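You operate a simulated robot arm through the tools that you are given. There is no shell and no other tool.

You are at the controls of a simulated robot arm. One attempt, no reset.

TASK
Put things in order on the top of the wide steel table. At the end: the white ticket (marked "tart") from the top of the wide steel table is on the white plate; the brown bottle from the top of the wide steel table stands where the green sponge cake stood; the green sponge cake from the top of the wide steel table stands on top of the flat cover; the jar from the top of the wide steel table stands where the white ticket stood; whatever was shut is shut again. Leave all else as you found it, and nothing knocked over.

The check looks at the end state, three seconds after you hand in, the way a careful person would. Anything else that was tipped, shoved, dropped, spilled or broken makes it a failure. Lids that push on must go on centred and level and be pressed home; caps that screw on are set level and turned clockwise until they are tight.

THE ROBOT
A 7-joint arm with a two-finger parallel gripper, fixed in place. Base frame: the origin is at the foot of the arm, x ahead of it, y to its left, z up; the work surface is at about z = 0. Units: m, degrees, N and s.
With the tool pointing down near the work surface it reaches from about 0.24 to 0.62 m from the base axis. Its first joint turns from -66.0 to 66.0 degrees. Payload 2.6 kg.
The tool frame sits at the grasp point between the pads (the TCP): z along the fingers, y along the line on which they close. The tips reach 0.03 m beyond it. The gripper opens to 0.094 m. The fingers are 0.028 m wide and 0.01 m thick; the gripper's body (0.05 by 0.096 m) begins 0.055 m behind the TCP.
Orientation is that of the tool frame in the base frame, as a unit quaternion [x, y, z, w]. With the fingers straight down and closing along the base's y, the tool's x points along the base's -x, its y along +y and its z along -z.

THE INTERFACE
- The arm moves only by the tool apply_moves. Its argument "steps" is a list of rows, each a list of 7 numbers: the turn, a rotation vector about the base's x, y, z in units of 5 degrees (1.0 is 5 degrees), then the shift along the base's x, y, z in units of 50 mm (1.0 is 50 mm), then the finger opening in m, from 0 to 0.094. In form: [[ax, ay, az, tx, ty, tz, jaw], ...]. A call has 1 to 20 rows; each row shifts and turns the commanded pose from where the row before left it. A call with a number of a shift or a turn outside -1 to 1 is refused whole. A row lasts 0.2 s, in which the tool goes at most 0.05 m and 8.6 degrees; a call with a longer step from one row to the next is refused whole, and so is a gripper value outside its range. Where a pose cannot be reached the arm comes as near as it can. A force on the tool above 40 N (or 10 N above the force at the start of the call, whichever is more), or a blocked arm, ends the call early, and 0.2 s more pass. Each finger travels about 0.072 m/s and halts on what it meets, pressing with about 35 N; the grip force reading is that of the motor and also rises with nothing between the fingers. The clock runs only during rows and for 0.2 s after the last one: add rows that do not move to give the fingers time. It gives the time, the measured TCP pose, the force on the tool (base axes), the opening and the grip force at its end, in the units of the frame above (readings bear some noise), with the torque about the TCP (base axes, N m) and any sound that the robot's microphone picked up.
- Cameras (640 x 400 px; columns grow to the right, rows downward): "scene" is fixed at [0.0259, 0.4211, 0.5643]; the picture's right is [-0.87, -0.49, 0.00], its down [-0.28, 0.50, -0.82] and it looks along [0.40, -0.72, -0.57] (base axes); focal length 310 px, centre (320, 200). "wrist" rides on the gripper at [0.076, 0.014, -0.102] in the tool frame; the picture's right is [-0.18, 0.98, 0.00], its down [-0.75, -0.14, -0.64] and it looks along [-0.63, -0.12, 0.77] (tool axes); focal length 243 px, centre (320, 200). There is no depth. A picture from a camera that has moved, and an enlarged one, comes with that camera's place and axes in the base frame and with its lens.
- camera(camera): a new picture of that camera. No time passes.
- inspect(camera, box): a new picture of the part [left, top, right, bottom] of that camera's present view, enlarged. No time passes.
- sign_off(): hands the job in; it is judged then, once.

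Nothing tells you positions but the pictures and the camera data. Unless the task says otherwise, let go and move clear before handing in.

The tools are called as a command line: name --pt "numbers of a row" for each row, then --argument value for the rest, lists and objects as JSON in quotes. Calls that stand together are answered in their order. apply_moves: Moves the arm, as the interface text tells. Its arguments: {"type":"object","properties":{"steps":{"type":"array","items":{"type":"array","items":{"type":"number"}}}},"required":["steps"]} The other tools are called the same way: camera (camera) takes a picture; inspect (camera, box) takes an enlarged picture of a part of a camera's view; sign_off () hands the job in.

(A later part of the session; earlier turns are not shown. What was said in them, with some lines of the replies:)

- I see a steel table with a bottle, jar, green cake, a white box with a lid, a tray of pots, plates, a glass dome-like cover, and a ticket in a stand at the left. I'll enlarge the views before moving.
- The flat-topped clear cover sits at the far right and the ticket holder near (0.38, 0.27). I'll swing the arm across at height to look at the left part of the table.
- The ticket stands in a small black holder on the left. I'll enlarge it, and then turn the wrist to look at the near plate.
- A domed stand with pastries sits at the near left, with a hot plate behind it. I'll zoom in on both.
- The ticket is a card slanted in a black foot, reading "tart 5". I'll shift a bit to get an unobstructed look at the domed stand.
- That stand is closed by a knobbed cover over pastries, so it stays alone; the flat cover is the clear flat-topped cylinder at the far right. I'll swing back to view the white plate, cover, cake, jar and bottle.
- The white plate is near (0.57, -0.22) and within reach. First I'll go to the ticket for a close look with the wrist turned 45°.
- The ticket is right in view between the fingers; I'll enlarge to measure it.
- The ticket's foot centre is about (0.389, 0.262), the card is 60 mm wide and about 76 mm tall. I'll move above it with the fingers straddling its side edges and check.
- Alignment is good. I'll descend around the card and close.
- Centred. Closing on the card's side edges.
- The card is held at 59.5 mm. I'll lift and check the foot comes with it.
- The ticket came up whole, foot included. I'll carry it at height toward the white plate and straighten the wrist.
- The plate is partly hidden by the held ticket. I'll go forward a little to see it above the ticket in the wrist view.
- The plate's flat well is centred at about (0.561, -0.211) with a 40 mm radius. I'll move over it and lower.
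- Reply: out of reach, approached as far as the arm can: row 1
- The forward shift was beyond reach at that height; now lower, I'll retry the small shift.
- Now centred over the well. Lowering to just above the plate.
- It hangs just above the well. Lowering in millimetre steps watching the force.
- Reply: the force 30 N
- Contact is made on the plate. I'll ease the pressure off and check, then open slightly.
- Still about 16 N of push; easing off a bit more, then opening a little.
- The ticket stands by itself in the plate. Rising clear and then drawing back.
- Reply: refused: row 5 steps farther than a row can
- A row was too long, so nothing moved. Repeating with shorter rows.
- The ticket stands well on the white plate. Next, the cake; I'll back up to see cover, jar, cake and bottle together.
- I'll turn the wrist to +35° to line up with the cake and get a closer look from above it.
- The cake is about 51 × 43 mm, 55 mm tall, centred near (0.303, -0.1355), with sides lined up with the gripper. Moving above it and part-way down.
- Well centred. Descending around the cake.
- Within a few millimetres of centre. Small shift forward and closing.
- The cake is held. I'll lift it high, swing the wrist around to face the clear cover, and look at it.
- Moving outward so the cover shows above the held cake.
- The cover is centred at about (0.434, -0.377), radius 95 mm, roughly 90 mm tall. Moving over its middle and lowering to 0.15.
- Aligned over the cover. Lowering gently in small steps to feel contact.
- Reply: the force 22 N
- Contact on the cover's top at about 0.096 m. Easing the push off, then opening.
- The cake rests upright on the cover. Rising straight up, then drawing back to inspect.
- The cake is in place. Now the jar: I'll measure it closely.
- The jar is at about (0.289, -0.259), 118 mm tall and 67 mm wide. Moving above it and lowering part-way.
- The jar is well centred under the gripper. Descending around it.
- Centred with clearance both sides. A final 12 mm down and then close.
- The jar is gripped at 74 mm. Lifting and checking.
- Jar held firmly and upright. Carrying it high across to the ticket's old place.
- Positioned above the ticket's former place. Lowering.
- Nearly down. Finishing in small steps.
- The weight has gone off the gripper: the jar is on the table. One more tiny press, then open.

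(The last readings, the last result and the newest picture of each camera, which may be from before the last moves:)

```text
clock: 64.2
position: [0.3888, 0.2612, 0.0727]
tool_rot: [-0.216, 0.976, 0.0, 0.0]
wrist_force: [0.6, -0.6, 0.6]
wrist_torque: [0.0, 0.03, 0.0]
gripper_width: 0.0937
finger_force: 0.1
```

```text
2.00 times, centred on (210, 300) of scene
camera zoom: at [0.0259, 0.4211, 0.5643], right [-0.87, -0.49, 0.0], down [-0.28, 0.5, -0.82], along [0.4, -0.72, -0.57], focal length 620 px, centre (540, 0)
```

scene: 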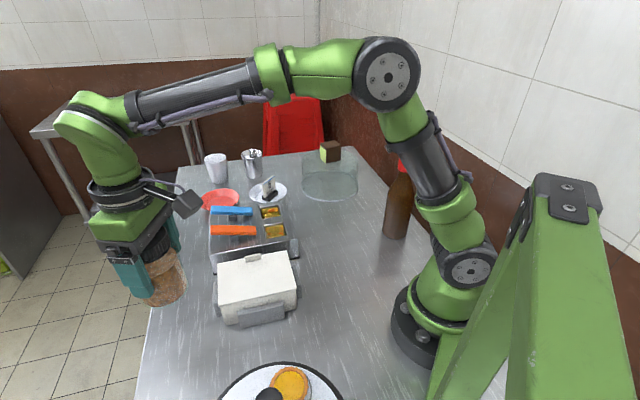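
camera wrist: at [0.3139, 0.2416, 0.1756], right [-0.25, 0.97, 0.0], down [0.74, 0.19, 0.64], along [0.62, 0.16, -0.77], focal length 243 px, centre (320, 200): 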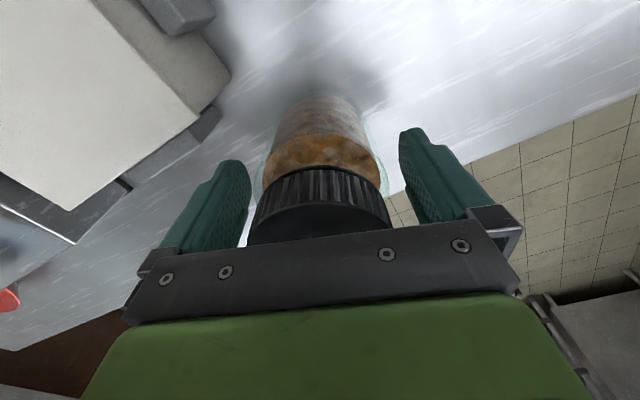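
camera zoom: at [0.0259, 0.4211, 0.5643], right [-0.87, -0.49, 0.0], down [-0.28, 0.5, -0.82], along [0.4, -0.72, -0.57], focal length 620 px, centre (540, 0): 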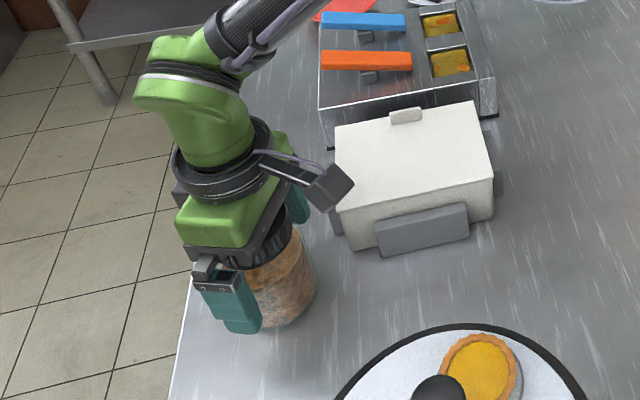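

The jar stands free. Rising straight up, then swinging toward the bottle.

apply_moves --pt "0 0 0 0 0 0.5 0.094" --pt "0 0 0 0 0 1 0.094" --pt "0 0 0 0 0 1 0.094" --pt "0 0 0 0 0 1 0.094" --pt "0 0 0 0 0 1 0.094" --pt "0 0 0 0 0 0.8 0.094" --pt "0 0 0 0 0 0 0.094"

inspect --camera "scene" --box '[100, 200, 320, 400]'

apply_moves --pt "0 0 -1 -0.152 -0.448 0 0.094" --pt "0 0 -1 -0.152 -0.448 0 0.094" --pt "0 0 -1 -0.152 -0.448 0 0.094" --pt "0 0 -1 -0.152 -0.448 0 0.094" --pt "0 0 -1 -0.152 -0.448 0 0.094" --pt "0 0 -1 -0.152 -0.448 0 0.094" --pt "0 0 -1 -0.152 -0.448 0 0.094" --pt "0 0 -1 -0.152 -0.448 0 0.094" --pt "0 0 -1 -0.152 -0.448 0 0.094" --pt "0 0 -1 -0.152 -0.448 0 0.094" --pt "0 0 -1 -0.152 -0.448 0 0.094" --pt "0 0 -1 -0.152 -0.448 0 0.094" --pt "0 0 -1 -0.152 -0.448 0 0.094" --pt "0 0 -1 -0.152 -0.448 0 0.094" --pt "0 0 -1 -0.152 -0.448 0 0.094" --pt "0 0 -1 -0.152 -0.448 0 0.094" --pt "0 0 -1 -0.152 -0.448 0 0.094" --pt "0 0 0 0 0 0 0.094"

camera --camera "wrist"

camera --camera "scene"

```text
clock: 65.8
position: [0.3875, 0.2603, 0.3393]
tool_rot: [-0.216, 0.976, 0.0, 0.0]
wrist_force: [0.3, 0.2, 0.6]
wrist_torque: [0.0, -0.02, 0.0]
gripper_width: 0.094
finger_force: 0.1
```

```text
2.00 times, centred on (210, 300) of scene
camera zoom: at [0.0259, 0.4211, 0.5643], right [-0.87, -0.49, 0.0], down [-0.28, 0.5, -0.82], along [0.4, -0.72, -0.57], focal length 620 px, centre (540, 0)
```

zoom: 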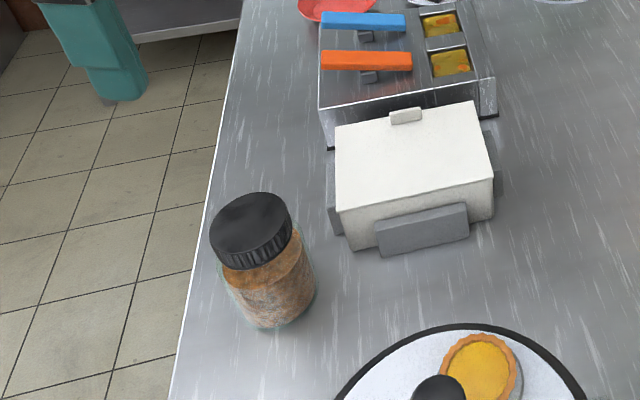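

```text
clock: 69.6
position: [0.2604, -0.1187, 0.3392]
tool_rot: [0.5, 0.866, -0.001, 0.0]
wrist_force: [-1.0, 0.3, 0.3]
wrist_torque: [0.03, 0.0, 0.04]
gripper_width: 0.0938
finger_force: 0.1
```

```text
taken
camera wrist: at [0.2341, -0.0466, 0.4413], right [0.94, 0.33, 0.0], down [0.25, -0.72, 0.64], along [0.21, -0.61, -0.77], focal length 243 px, centre (320, 200)
```

wrist: 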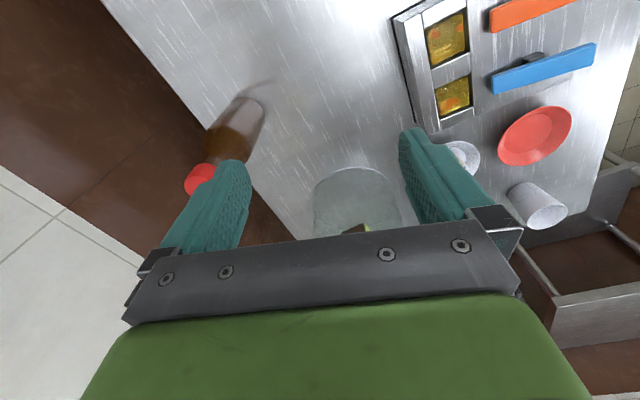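

```text
taken
```

scene: 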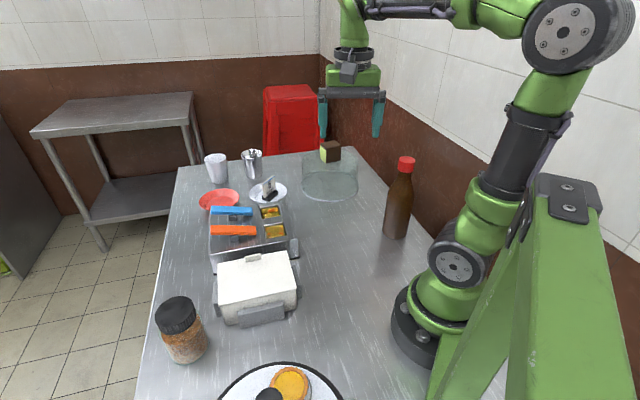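

The jar stands where the ticket was. Now a closer look at the bottle.

inspect --camera "wrist" --box '[140, 60, 300, 200]'

inspect --camera "scene" --box '[350, 140, 450, 250]'

```text
2.86 times, centred on (220, 130) of wrist
camera zoom: at [0.2341, -0.0466, 0.4413], right [0.94, 0.33, 0.0], down [0.25, -0.72, 0.64], along [0.21, -0.61, -0.77], focal length 693 px, centre (606, 400)
```

zoom: 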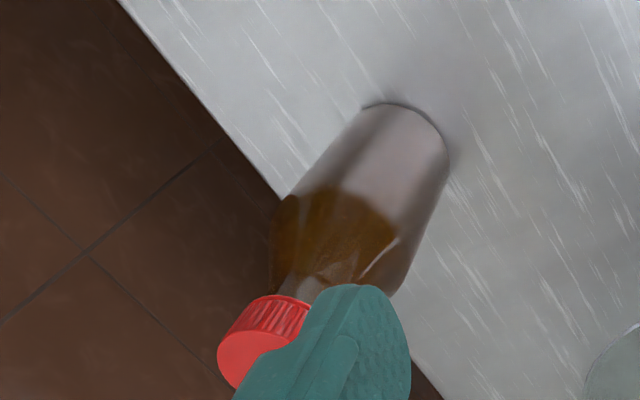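

```text
3.64 times, centred on (400, 195) of scene
camera zoom: at [0.0259, 0.4211, 0.5643], right [-0.87, -0.49, 0.0], down [-0.28, 0.5, -0.82], along [0.4, -0.72, -0.57], focal length 1127 px, centre (29, 218)
```

zoom: 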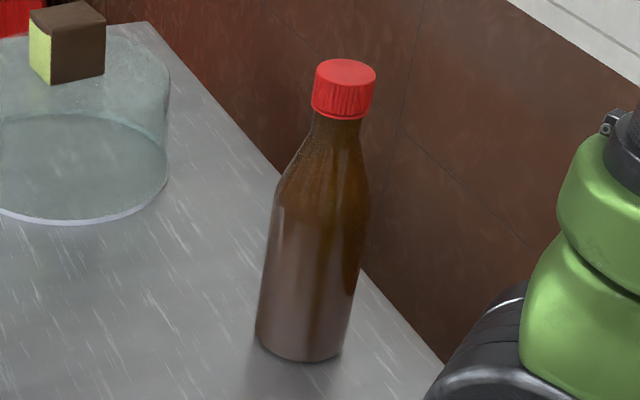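

The bottle is at about (0.165, -0.248), 222 mm tall, with a 39 mm cap. I'll move above it and look before descending.

apply_moves --pt "0 0 0 -0.475 -0.645 0 0.094" --pt "0 0 0 -0.475 -0.645 0 0.094" --pt "0 0 0 -0.475 -0.645 0 0.094" --pt "0 0 0 -0.475 -0.645 0 0.094" --pt "0 0 0 0 0 -0.5 0.094" --pt "0 0 0 0 0 -0.5 0.094" --pt "0 0 0 0 0 0 0.094"

camera --camera "wrist"

camera --camera "scene"

inspect --camera "scene" --box '[330, 90, 480, 250]'

```text
clock: 71.2
position: [0.1634, -0.2475, 0.2885]
tool_rot: [0.5, 0.866, 0.0, 0.0]
wrist_force: [-0.3, 0.4, -0.1]
wrist_torque: [-0.03, 0.0, 0.01]
gripper_width: 0.094
finger_force: 0.0
```

```text
taken
camera wrist: at [0.1381, -0.175, 0.3908], right [0.94, 0.33, 0.0], down [0.25, -0.72, 0.64], along [0.21, -0.61, -0.77], focal length 243 px, centre (320, 200)
```

wrist: 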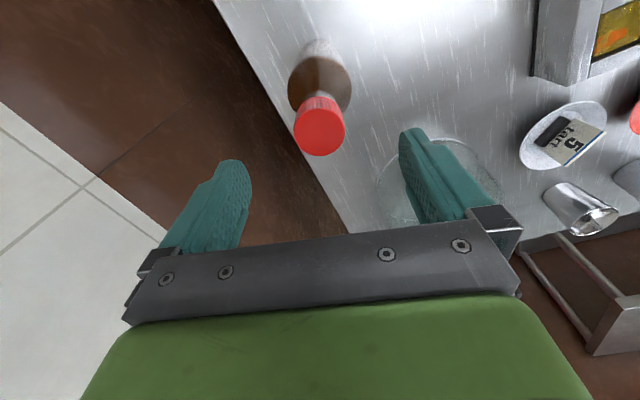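

```text
taken
```

scene: 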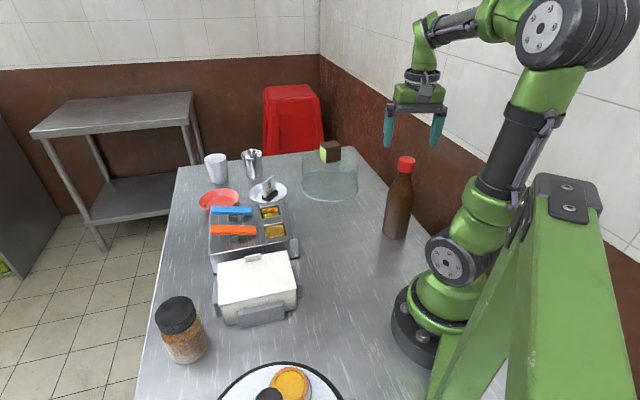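

```text
2.50 times, centred on (405, 170) of scene
camera zoom: at [0.0259, 0.4211, 0.5643], right [-0.87, -0.49, 0.0], down [-0.28, 0.5, -0.82], along [0.4, -0.72, -0.57], focal length 775 px, centre (108, 275)
```

zoom: 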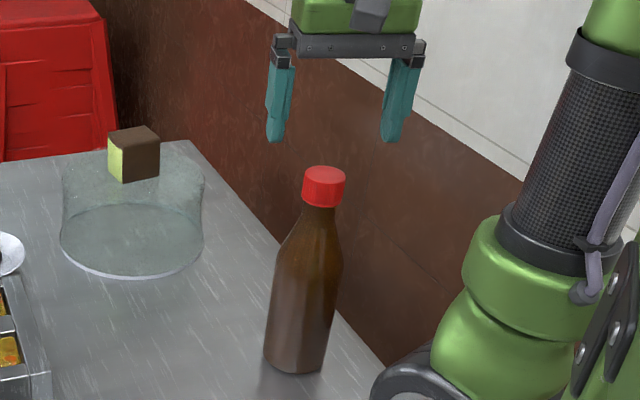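

The cap is right on the gripper axis. Descending so the pads are around the cap.

apply_moves --pt "0 0 0 0 0 -0.6 0.094" --pt "0 0 0 0 0 -0.6 0.094" --pt "0 0 0 0 0 -0.5 0.094" --pt "0 0 0 0 0 0 0.094"

camera --camera "wrist"

inspect --camera "scene" --box '[330, 90, 480, 250]'

```text
clock: 72.2
position: [0.164, -0.2486, 0.2038]
tool_rot: [0.501, 0.865, 0.0, 0.0]
wrist_force: [-0.2, 0.6, 0.3]
wrist_torque: [0.04, 0.01, 0.02]
gripper_width: 0.0938
finger_force: 0.1
```

```text
taken
camera wrist: at [0.1381, -0.1756, 0.3055], right [0.94, 0.33, 0.0], down [0.25, -0.72, 0.64], along [0.21, -0.61, -0.77], focal length 243 px, centre (320, 200)
```

wrist: 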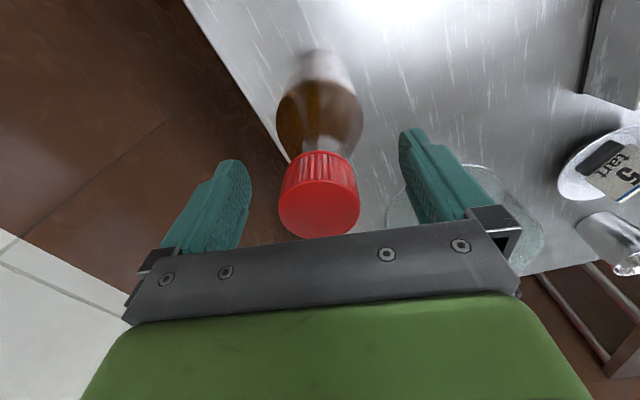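

```text
2.50 times, centred on (405, 170) of scene
camera zoom: at [0.0259, 0.4211, 0.5643], right [-0.87, -0.49, 0.0], down [-0.28, 0.5, -0.82], along [0.4, -0.72, -0.57], focal length 775 px, centre (108, 275)
```

zoom: 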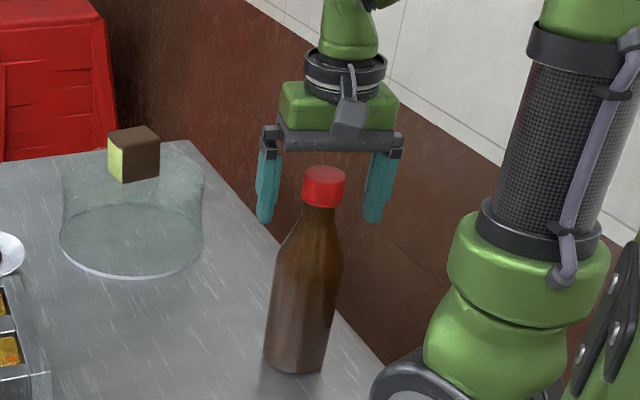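

The cap sits between the pads. Closing.

apply_moves --pt "0 0 0 0 0 0 0.07" --pt "0 0 0 0 0 0 0.05" --pt "0 0 0 0 0 0 0.03" --pt "0 0 0 0 0 0 0.03" --pt "0 0 0 0 0 0 0.03"

camera --camera "wrist"

inspect --camera "scene" --box '[330, 90, 480, 250]'

```text
clock: 73.4
position: [0.1623, -0.2488, 0.2036]
tool_rot: [0.5, 0.866, -0.001, 0.001]
wrist_force: [-3.0, 0.9, 9.6]
wrist_torque: [0.19, 0.17, -0.06]
gripper_width: 0.0372
finger_force: 35.0
```

```text
taken
camera wrist: at [0.1382, -0.1757, 0.3062], right [0.94, 0.33, 0.0], down [0.25, -0.72, 0.64], along [0.21, -0.61, -0.77], focal length 243 px, centre (320, 200)
```

wrist: 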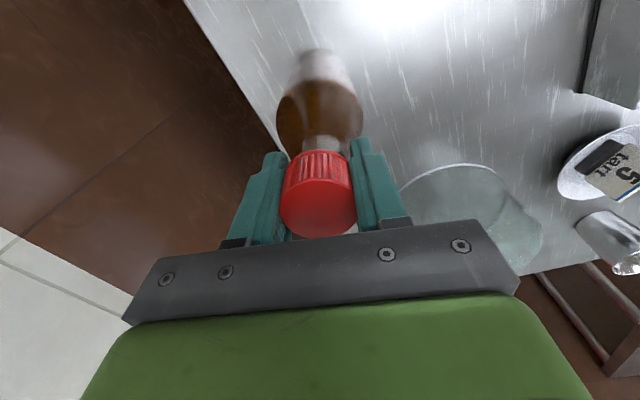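

```text
2.50 times, centred on (405, 170) of scene
camera zoom: at [0.0259, 0.4211, 0.5643], right [-0.87, -0.49, 0.0], down [-0.28, 0.5, -0.82], along [0.4, -0.72, -0.57], focal length 775 px, centre (108, 275)
```

zoom: 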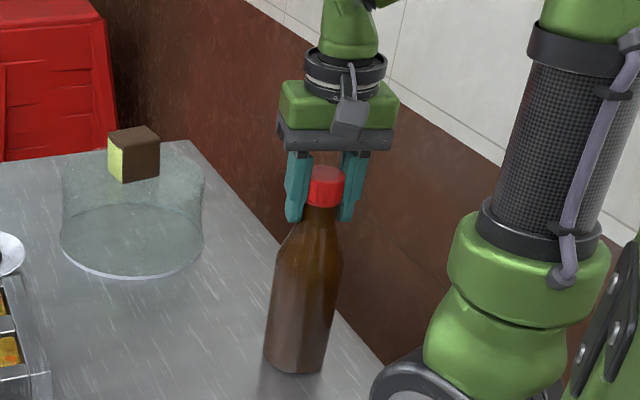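

Gripped at 37 mm, with a slight downward push on the shoulder. Lifting gently and checking.

apply_moves --pt "0 0 0 0 0 0.05 0.03" --pt "0 0 0 0 0 0.15 0.03" --pt "0 0 0 0 0 0.2 0.03" --pt "0 0 0 0 0 0.2 0.03" --pt "0 0 0 0 0 0 0.03" --pt "0 0 0 0 0 0 0.03"

camera --camera "wrist"

inspect --camera "scene" --box '[330, 90, 480, 250]'

```text
clock: 74.8
position: [0.1629, -0.2485, 0.2342]
tool_rot: [0.5, 0.866, 0.0, 0.0]
wrist_force: [-0.2, 0.9, -5.6]
wrist_torque: [-0.06, -0.01, 0.04]
gripper_width: 0.0355
finger_force: 34.7
```

```text
taken
camera wrist: at [0.1382, -0.1758, 0.3359], right [0.94, 0.33, 0.0], down [0.25, -0.72, 0.64], along [0.21, -0.61, -0.77], focal length 243 px, centre (320, 200)
```

wrist: 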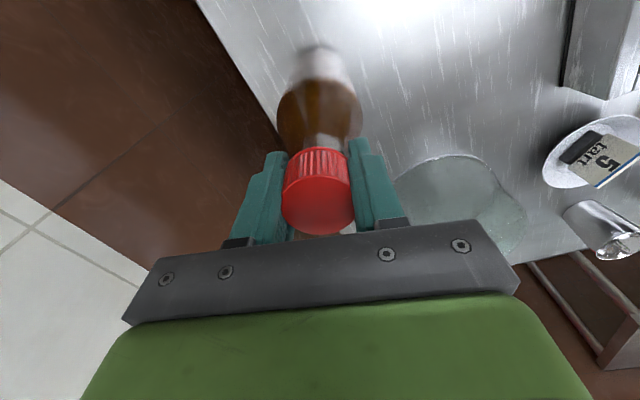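

```text
2.50 times, centred on (405, 170) of scene
camera zoom: at [0.0259, 0.4211, 0.5643], right [-0.87, -0.49, 0.0], down [-0.28, 0.5, -0.82], along [0.4, -0.72, -0.57], focal length 775 px, centre (108, 275)
```

zoom: 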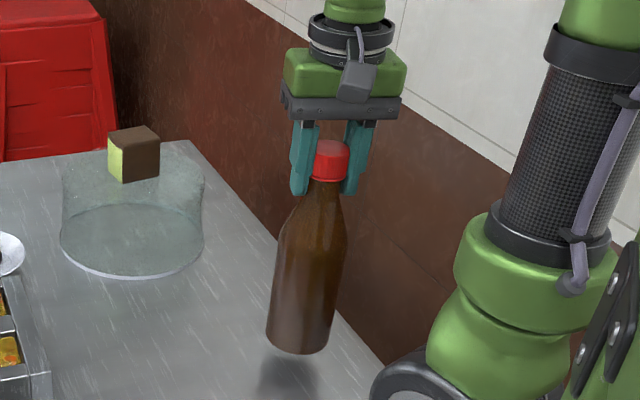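

The bottle is lifted and hangs straight. I'll wait a moment to be sure that it doesn't slip.

apply_moves --pt "0 0 0 0 0 0 0.03" --pt "0 0 0 0 0 0 0.03" --pt "0 0 0 0 0 0 0.03" --pt "0 0 0 0 0 0 0.03"

inspect --camera "scene" --box '[370, 110, 450, 180]'

inspect --camera "wrist" --box '[220, 20, 420, 240]'

```text
clock: 75.8
position: [0.1631, -0.2489, 0.2342]
tool_rot: [0.5, 0.866, 0.0, 0.0]
wrist_force: [0.0, -1.0, -6.1]
wrist_torque: [-0.01, -0.03, 0.01]
gripper_width: 0.0354
finger_force: 34.9
```

```text
5.71 times, centred on (410, 145) of scene
camera zoom: at [0.0259, 0.4211, 0.5643], right [-0.87, -0.49, 0.0], down [-0.28, 0.5, -0.82], along [0.4, -0.72, -0.57], focal length 1770 px, centre (-194, 514)
```

zoom: 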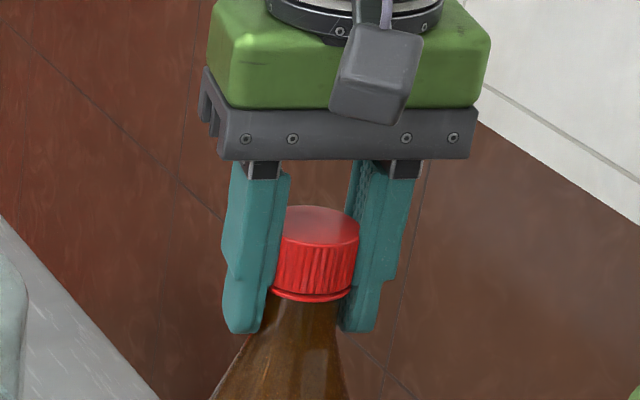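

```text
1.82 times, centred on (320, 130) of wrist
camera zoom: at [0.1382, -0.1758, 0.3358], right [0.94, 0.33, 0.0], down [0.25, -0.72, 0.64], along [0.21, -0.61, -0.77], focal length 441 px, centre (320, 327)
```

zoom: 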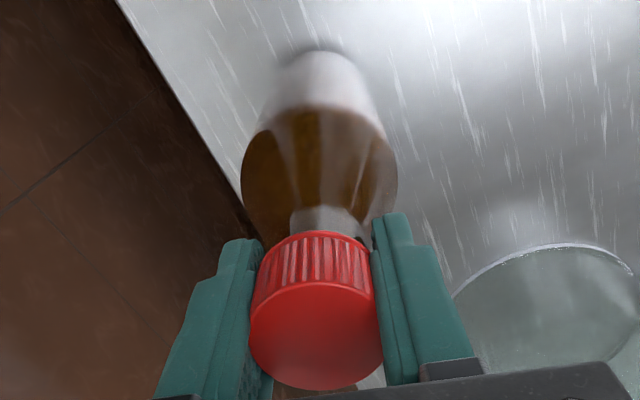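

Stable. I'll raise it and carry it to the cake's old place at (0.304, -0.1345).

apply_moves --pt "0 0 0 0 0 0.5 0.03" --pt "0 0 0 0 0 0.6 0.03" --pt "0 0 0 0.3 0.24 0.2 0.03" --pt "0 0 0 0.5 0.41 0 0.03" --pt "0 0 0 0.6 0.49 0 0.03" --pt "0 0 0 0.6 0.49 0 0.03" --pt "0 0 0 0.5 0.41 0 0.03" --pt "0 0 0 0.32 0.25 0 0.03" --pt "0 0 0 0 0 0 0.03" --pt "0 0 0 0 0 0 0.03"

camera --camera "wrist"

camera --camera "scene"

```text
clock: 78.0
position: [0.3041, -0.1345, 0.298]
tool_rot: [0.5, 0.866, 0.001, -0.001]
wrist_force: [0.3, -0.4, -6.6]
wrist_torque: [-0.02, 0.01, -0.05]
gripper_width: 0.0355
finger_force: 35.2
```

```text
taken
camera wrist: at [0.2792, -0.0605, 0.3999], right [0.94, 0.33, 0.0], down [0.25, -0.72, 0.64], along [0.21, -0.61, -0.77], focal length 243 px, centre (320, 200)
```

wrist: 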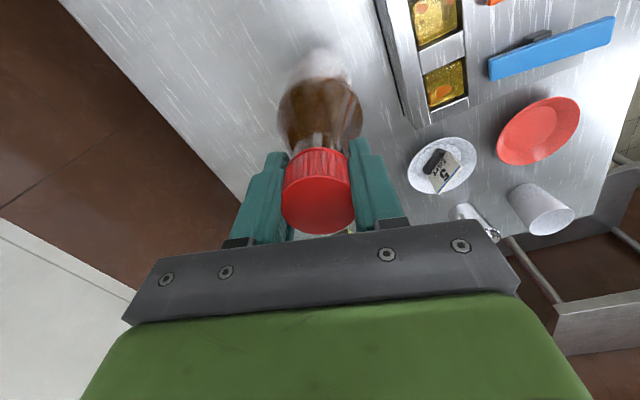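

```text
taken
```

scene: 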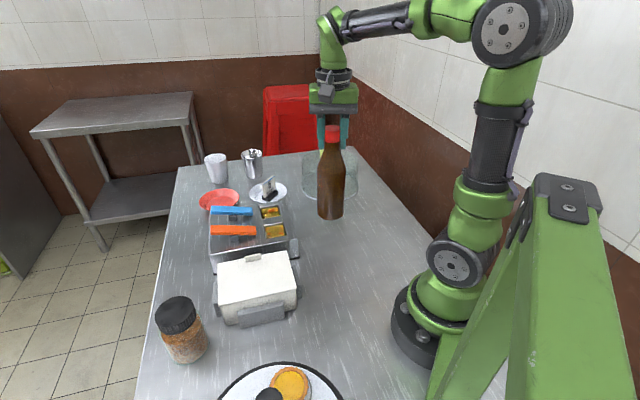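

Right above the spot. Lowering to just above the table.

apply_moves --pt "0 0 0 0 0 -0.5 0.03" --pt "0 0 0 0 0 -0.6 0.03" --pt "0 0 0 0 0 -0.4 0.03" --pt "0 0 0 0 0 -0.15 0.03" --pt "0 0 0 0 0 0 0.03"

inspect --camera "scene" --box '[270, 130, 400, 270]'

camera --camera "wrist"

```text
clock: 79.2
position: [0.3048, -0.1341, 0.2155]
tool_rot: [0.5, 0.866, 0.0, 0.0]
wrist_force: [1.1, 0.7, -5.9]
wrist_torque: [0.01, 0.01, 0.01]
gripper_width: 0.0353
finger_force: 35.5
```

```text
2.86 times, centred on (335, 200) of scene
camera zoom: at [0.0259, 0.4211, 0.5643], right [-0.87, -0.49, 0.0], down [-0.28, 0.5, -0.82], along [0.4, -0.72, -0.57], focal length 885 px, centre (277, 200)
```

zoom: 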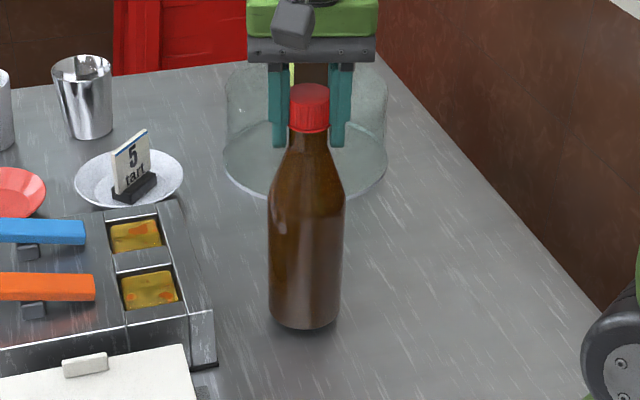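

```text
taken
camera wrist: at [0.2801, -0.0604, 0.3177], right [0.94, 0.33, 0.0], down [0.25, -0.72, 0.64], along [0.21, -0.61, -0.77], focal length 243 px, centre (320, 200)
```

wrist: 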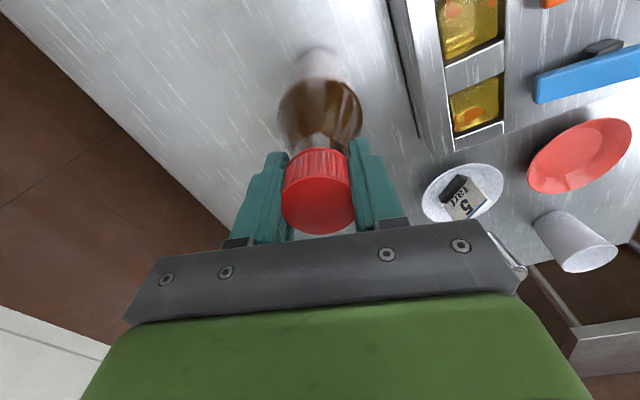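

Aligned with where the cake was. Finishing the descent in small steps.

apply_moves --pt "0 0 0 0 0 -0.06 0.03" --pt "0 0 0 0 0 -0.04 0.03" --pt "0 0 0 0 0 0 0.03"

apply_moves --pt "0 0 0 0 0 -0.03 0.03" --pt "0 0 0 0 0 0 0.03"

apply_moves --pt "0 0 0 0 0 -0.03 0.03" --pt "0 0 0 0 0 0 0.03"

```text
clock: 80.0
position: [0.3047, -0.1343, 0.2112]
tool_rot: [0.501, 0.866, 0.0, 0.0]
wrist_force: [0.1, -0.5, -5.0]
wrist_torque: [-0.02, 0.01, -0.01]
gripper_width: 0.0352
finger_force: 35.4
```

```text
clock: 80.6
position: [0.305, -0.1348, 0.2095]
tool_rot: [0.5, 0.866, 0.0, 0.0]
wrist_force: [-0.6, 0.4, -5.7]
wrist_torque: [-0.01, -0.01, -0.02]
gripper_width: 0.0355
finger_force: 34.8
```

```text
clock: 81.2
position: [0.3045, -0.1348, 0.2077]
tool_rot: [0.5, 0.866, -0.001, 0.0]
wrist_force: [1.0, 0.1, -6.6]
wrist_torque: [-0.05, -0.02, 0.02]
gripper_width: 0.0356
finger_force: 34.9
```

apply_moves --pt "0 0 0 0 0 -0.03 0.03" --pt "0 0 0 0 0 0 0.03"

apply_moves --pt "0 0 0 0 0 -0.03 0.03" --pt "0 0 0 0 0 0 0.03"

```text
clock: 81.8
position: [0.3055, -0.1344, 0.2073]
tool_rot: [0.501, 0.866, 0.001, 0.0]
wrist_force: [-3.7, 3.3, 9.7]
wrist_torque: [0.05, 0.75, -0.08]
gripper_width: 0.0354
finger_force: 35.0
```

```text
clock: 82.4
position: [0.3056, -0.1344, 0.2062]
tool_rot: [0.499, 0.866, 0.001, 0.004]
wrist_force: [-9.7, 4.7, 37.4]
wrist_torque: [-0.09, 0.88, -0.15]
gripper_width: 0.0356
finger_force: 34.9
```

The bottle is down. Easing the push off and then opening.

apply_moves --pt "0 0 0 0 0 0.03 0.03" --pt "0 0 0 0 0 0 0.03"

```text
clock: 83.0
position: [0.3048, -0.1337, 0.2069]
tool_rot: [0.499, 0.867, -0.001, 0.002]
wrist_force: [2.8, -0.8, 17.2]
wrist_torque: [-0.89, -0.75, -0.04]
gripper_width: 0.0357
finger_force: 34.8
```

apply_moves --pt "0 0 0 0 0 0.03 0.03" --pt "0 0 0 0 0 0 0.03"

inspect --camera "scene" --box '[270, 130, 400, 270]'

```text
clock: 83.6
position: [0.3042, -0.1332, 0.2061]
tool_rot: [0.5, 0.866, -0.001, -0.002]
wrist_force: [1.6, -0.4, -2.0]
wrist_torque: [-0.18, -0.49, 0.01]
gripper_width: 0.0354
finger_force: 34.9
```

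```text
2.86 times, centred on (335, 200) of scene
camera zoom: at [0.0259, 0.4211, 0.5643], right [-0.87, -0.49, 0.0], down [-0.28, 0.5, -0.82], along [0.4, -0.72, -0.57], focal length 885 px, centre (277, 200)
```

zoom: 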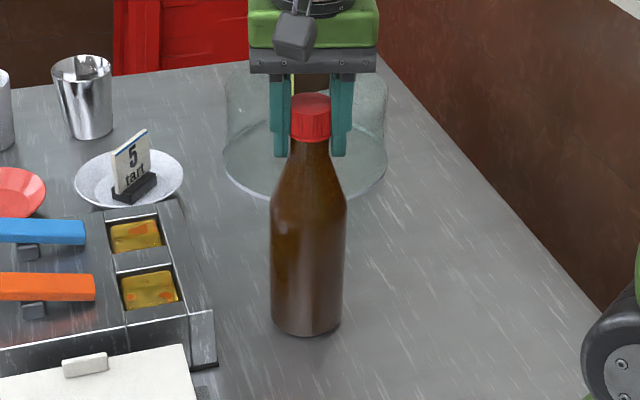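

The weight is largely on the table. Opening the fingers.

apply_moves --pt "0 0 0 0 0 -0.005 0.034" --pt "0 0 0 0 0 0 0.04" --pt "0 0 0 0 0 0 0.055" --pt "0 0 0 0 0 0 0.07" --pt "0 0 0 0 0 0 0.09" --pt "0 0 0 0 0 0 0.094" --pt "0 0 0 0 0 0 0.094"

inspect --camera "scene" --box '[270, 130, 400, 270]'

camera --camera "wrist"

```text
clock: 85.2
position: [0.3053, -0.1338, 0.2073]
tool_rot: [0.5, 0.866, 0.0, 0.0]
wrist_force: [0.7, 1.2, -0.9]
wrist_torque: [0.01, 0.01, 0.02]
gripper_width: 0.0938
finger_force: 0.0
```

```text
2.86 times, centred on (335, 200) of scene
camera zoom: at [0.0259, 0.4211, 0.5643], right [-0.87, -0.49, 0.0], down [-0.28, 0.5, -0.82], along [0.4, -0.72, -0.57], focal length 885 px, centre (277, 200)
```

zoom: 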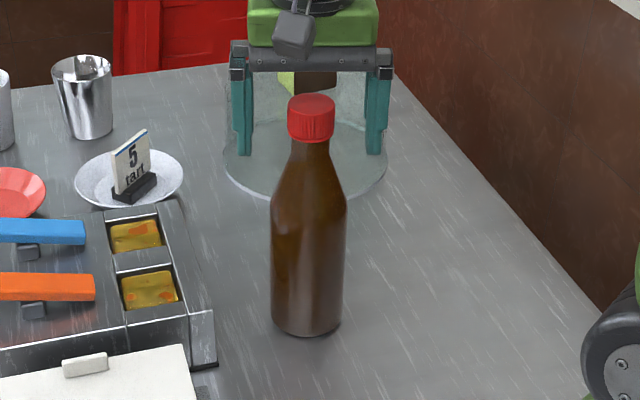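

```text
taken
camera wrist: at [0.2797, -0.0612, 0.31], right [0.94, 0.33, 0.0], down [0.25, -0.72, 0.64], along [0.21, -0.61, -0.77], focal length 243 px, centre (320, 200)
```

wrist: 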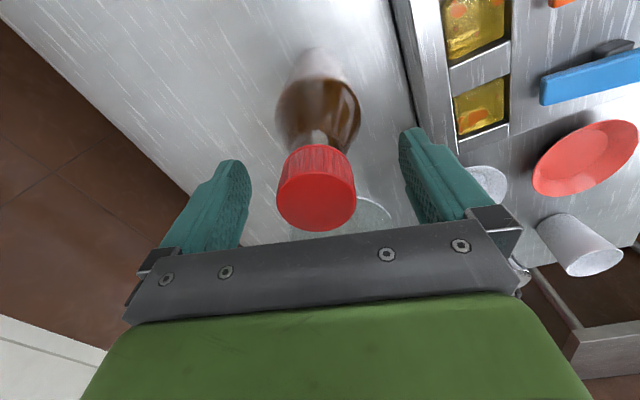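

The bottle stands free. Rising clear and checking the whole table.

apply_moves --pt "0 0 0 0 0 0.5 0.094" --pt "0 0 0 0 0 0.9 0.094" --pt "0 0 0 0 0 0.9 0.094" --pt "0 0 0 0 0 0.5 0.094" --pt "0 0 0 0 0 0 0.094" --pt "0 0 0 -0.3 -0.6 0 0.094" --pt "0 0 0 -0.3 -0.6 0 0.094" --pt "0 0 0 0 0 0 0.094"

camera --camera "scene"

inspect --camera "scene" --box '[180, 130, 440, 290]'

inspect --camera "scene" --box '[130, 230, 390, 400]'

camera --camera "wrist"

```text
clock: 87.0
position: [0.274, -0.195, 0.3478]
tool_rot: [0.5, 0.866, 0.0, 0.0]
wrist_force: [0.3, -0.3, -0.3]
wrist_torque: [-0.01, 0.0, -0.02]
gripper_width: 0.094
finger_force: 0.0
```

```text
taken
```

scene: 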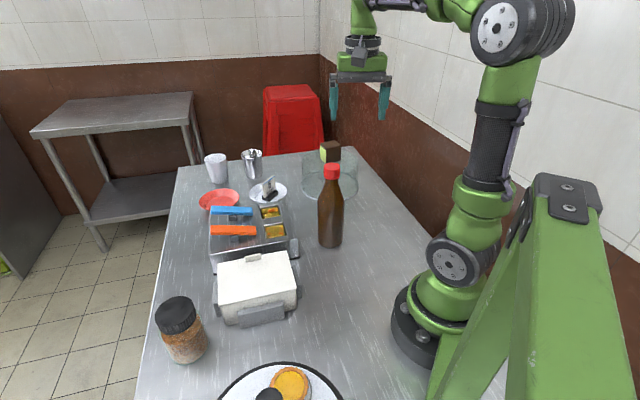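

```text
2.46 times, centred on (310, 210) of scene
camera zoom: at [0.0259, 0.4211, 0.5643], right [-0.87, -0.49, 0.0], down [-0.28, 0.5, -0.82], along [0.4, -0.72, -0.57], focal length 763 px, centre (345, 175)
```

zoom: 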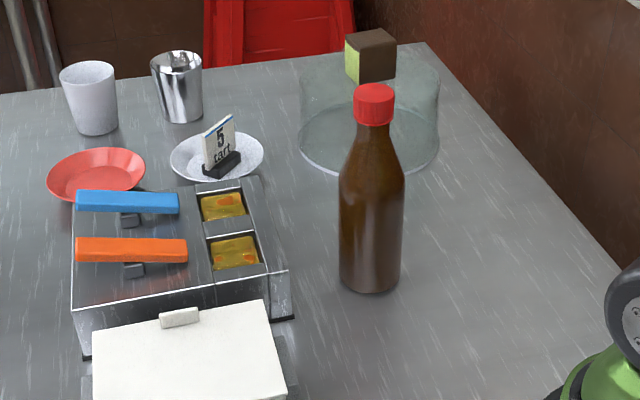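

```text
2.35 times, centred on (260, 315) of scene
camera zoom: at [0.0259, 0.4211, 0.5643], right [-0.87, -0.49, 0.0], down [-0.28, 0.5, -0.82], along [0.4, -0.72, -0.57], focal length 729 px, centre (461, -71)
```

zoom: 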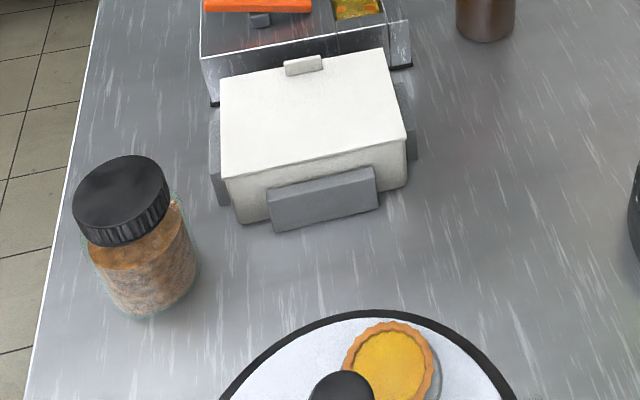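

```text
taken
camera wrist: at [0.2491, -0.1218, 0.4508], right [0.94, 0.33, 0.0], down [0.25, -0.72, 0.64], along [0.21, -0.61, -0.77], focal length 243 px, centre (320, 200)
```

wrist: 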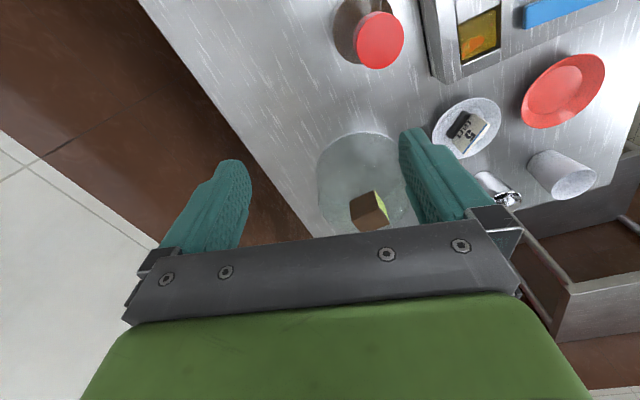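

Every item is where the task asked. The ticket stands on the white plate and the cake on the flat cover. The bottle is on the cake's old spot and the jar on the ticket's. Nothing else moved or was opened, and the arm is clear, so I'm handing in.

sign_off

```text
The job is handed in.
```

I've handed the job in. In the last pictures everything was upright and where the task asked:

- **Ticket:** the white "tart" ticket stands in its black foot, inside the white plate.
- **Cake:** the green sponge cake stands on the clear flat-topped cover. I took that as the flat cover, since the other one has a knob and covers the pastries.
- **Jar:** it stands where the ticket stood, within about 1 cm by my measurements from the pictures.
- **Bottle:** it stands where the cake stood, within about 5 mm by my measurements.

I opened nothing, so nothing needed closing again. I saw nothing else on the table moved or tipped. The gripper was empty and raised clear of the table when I handed in. I haven't seen the result of the check.
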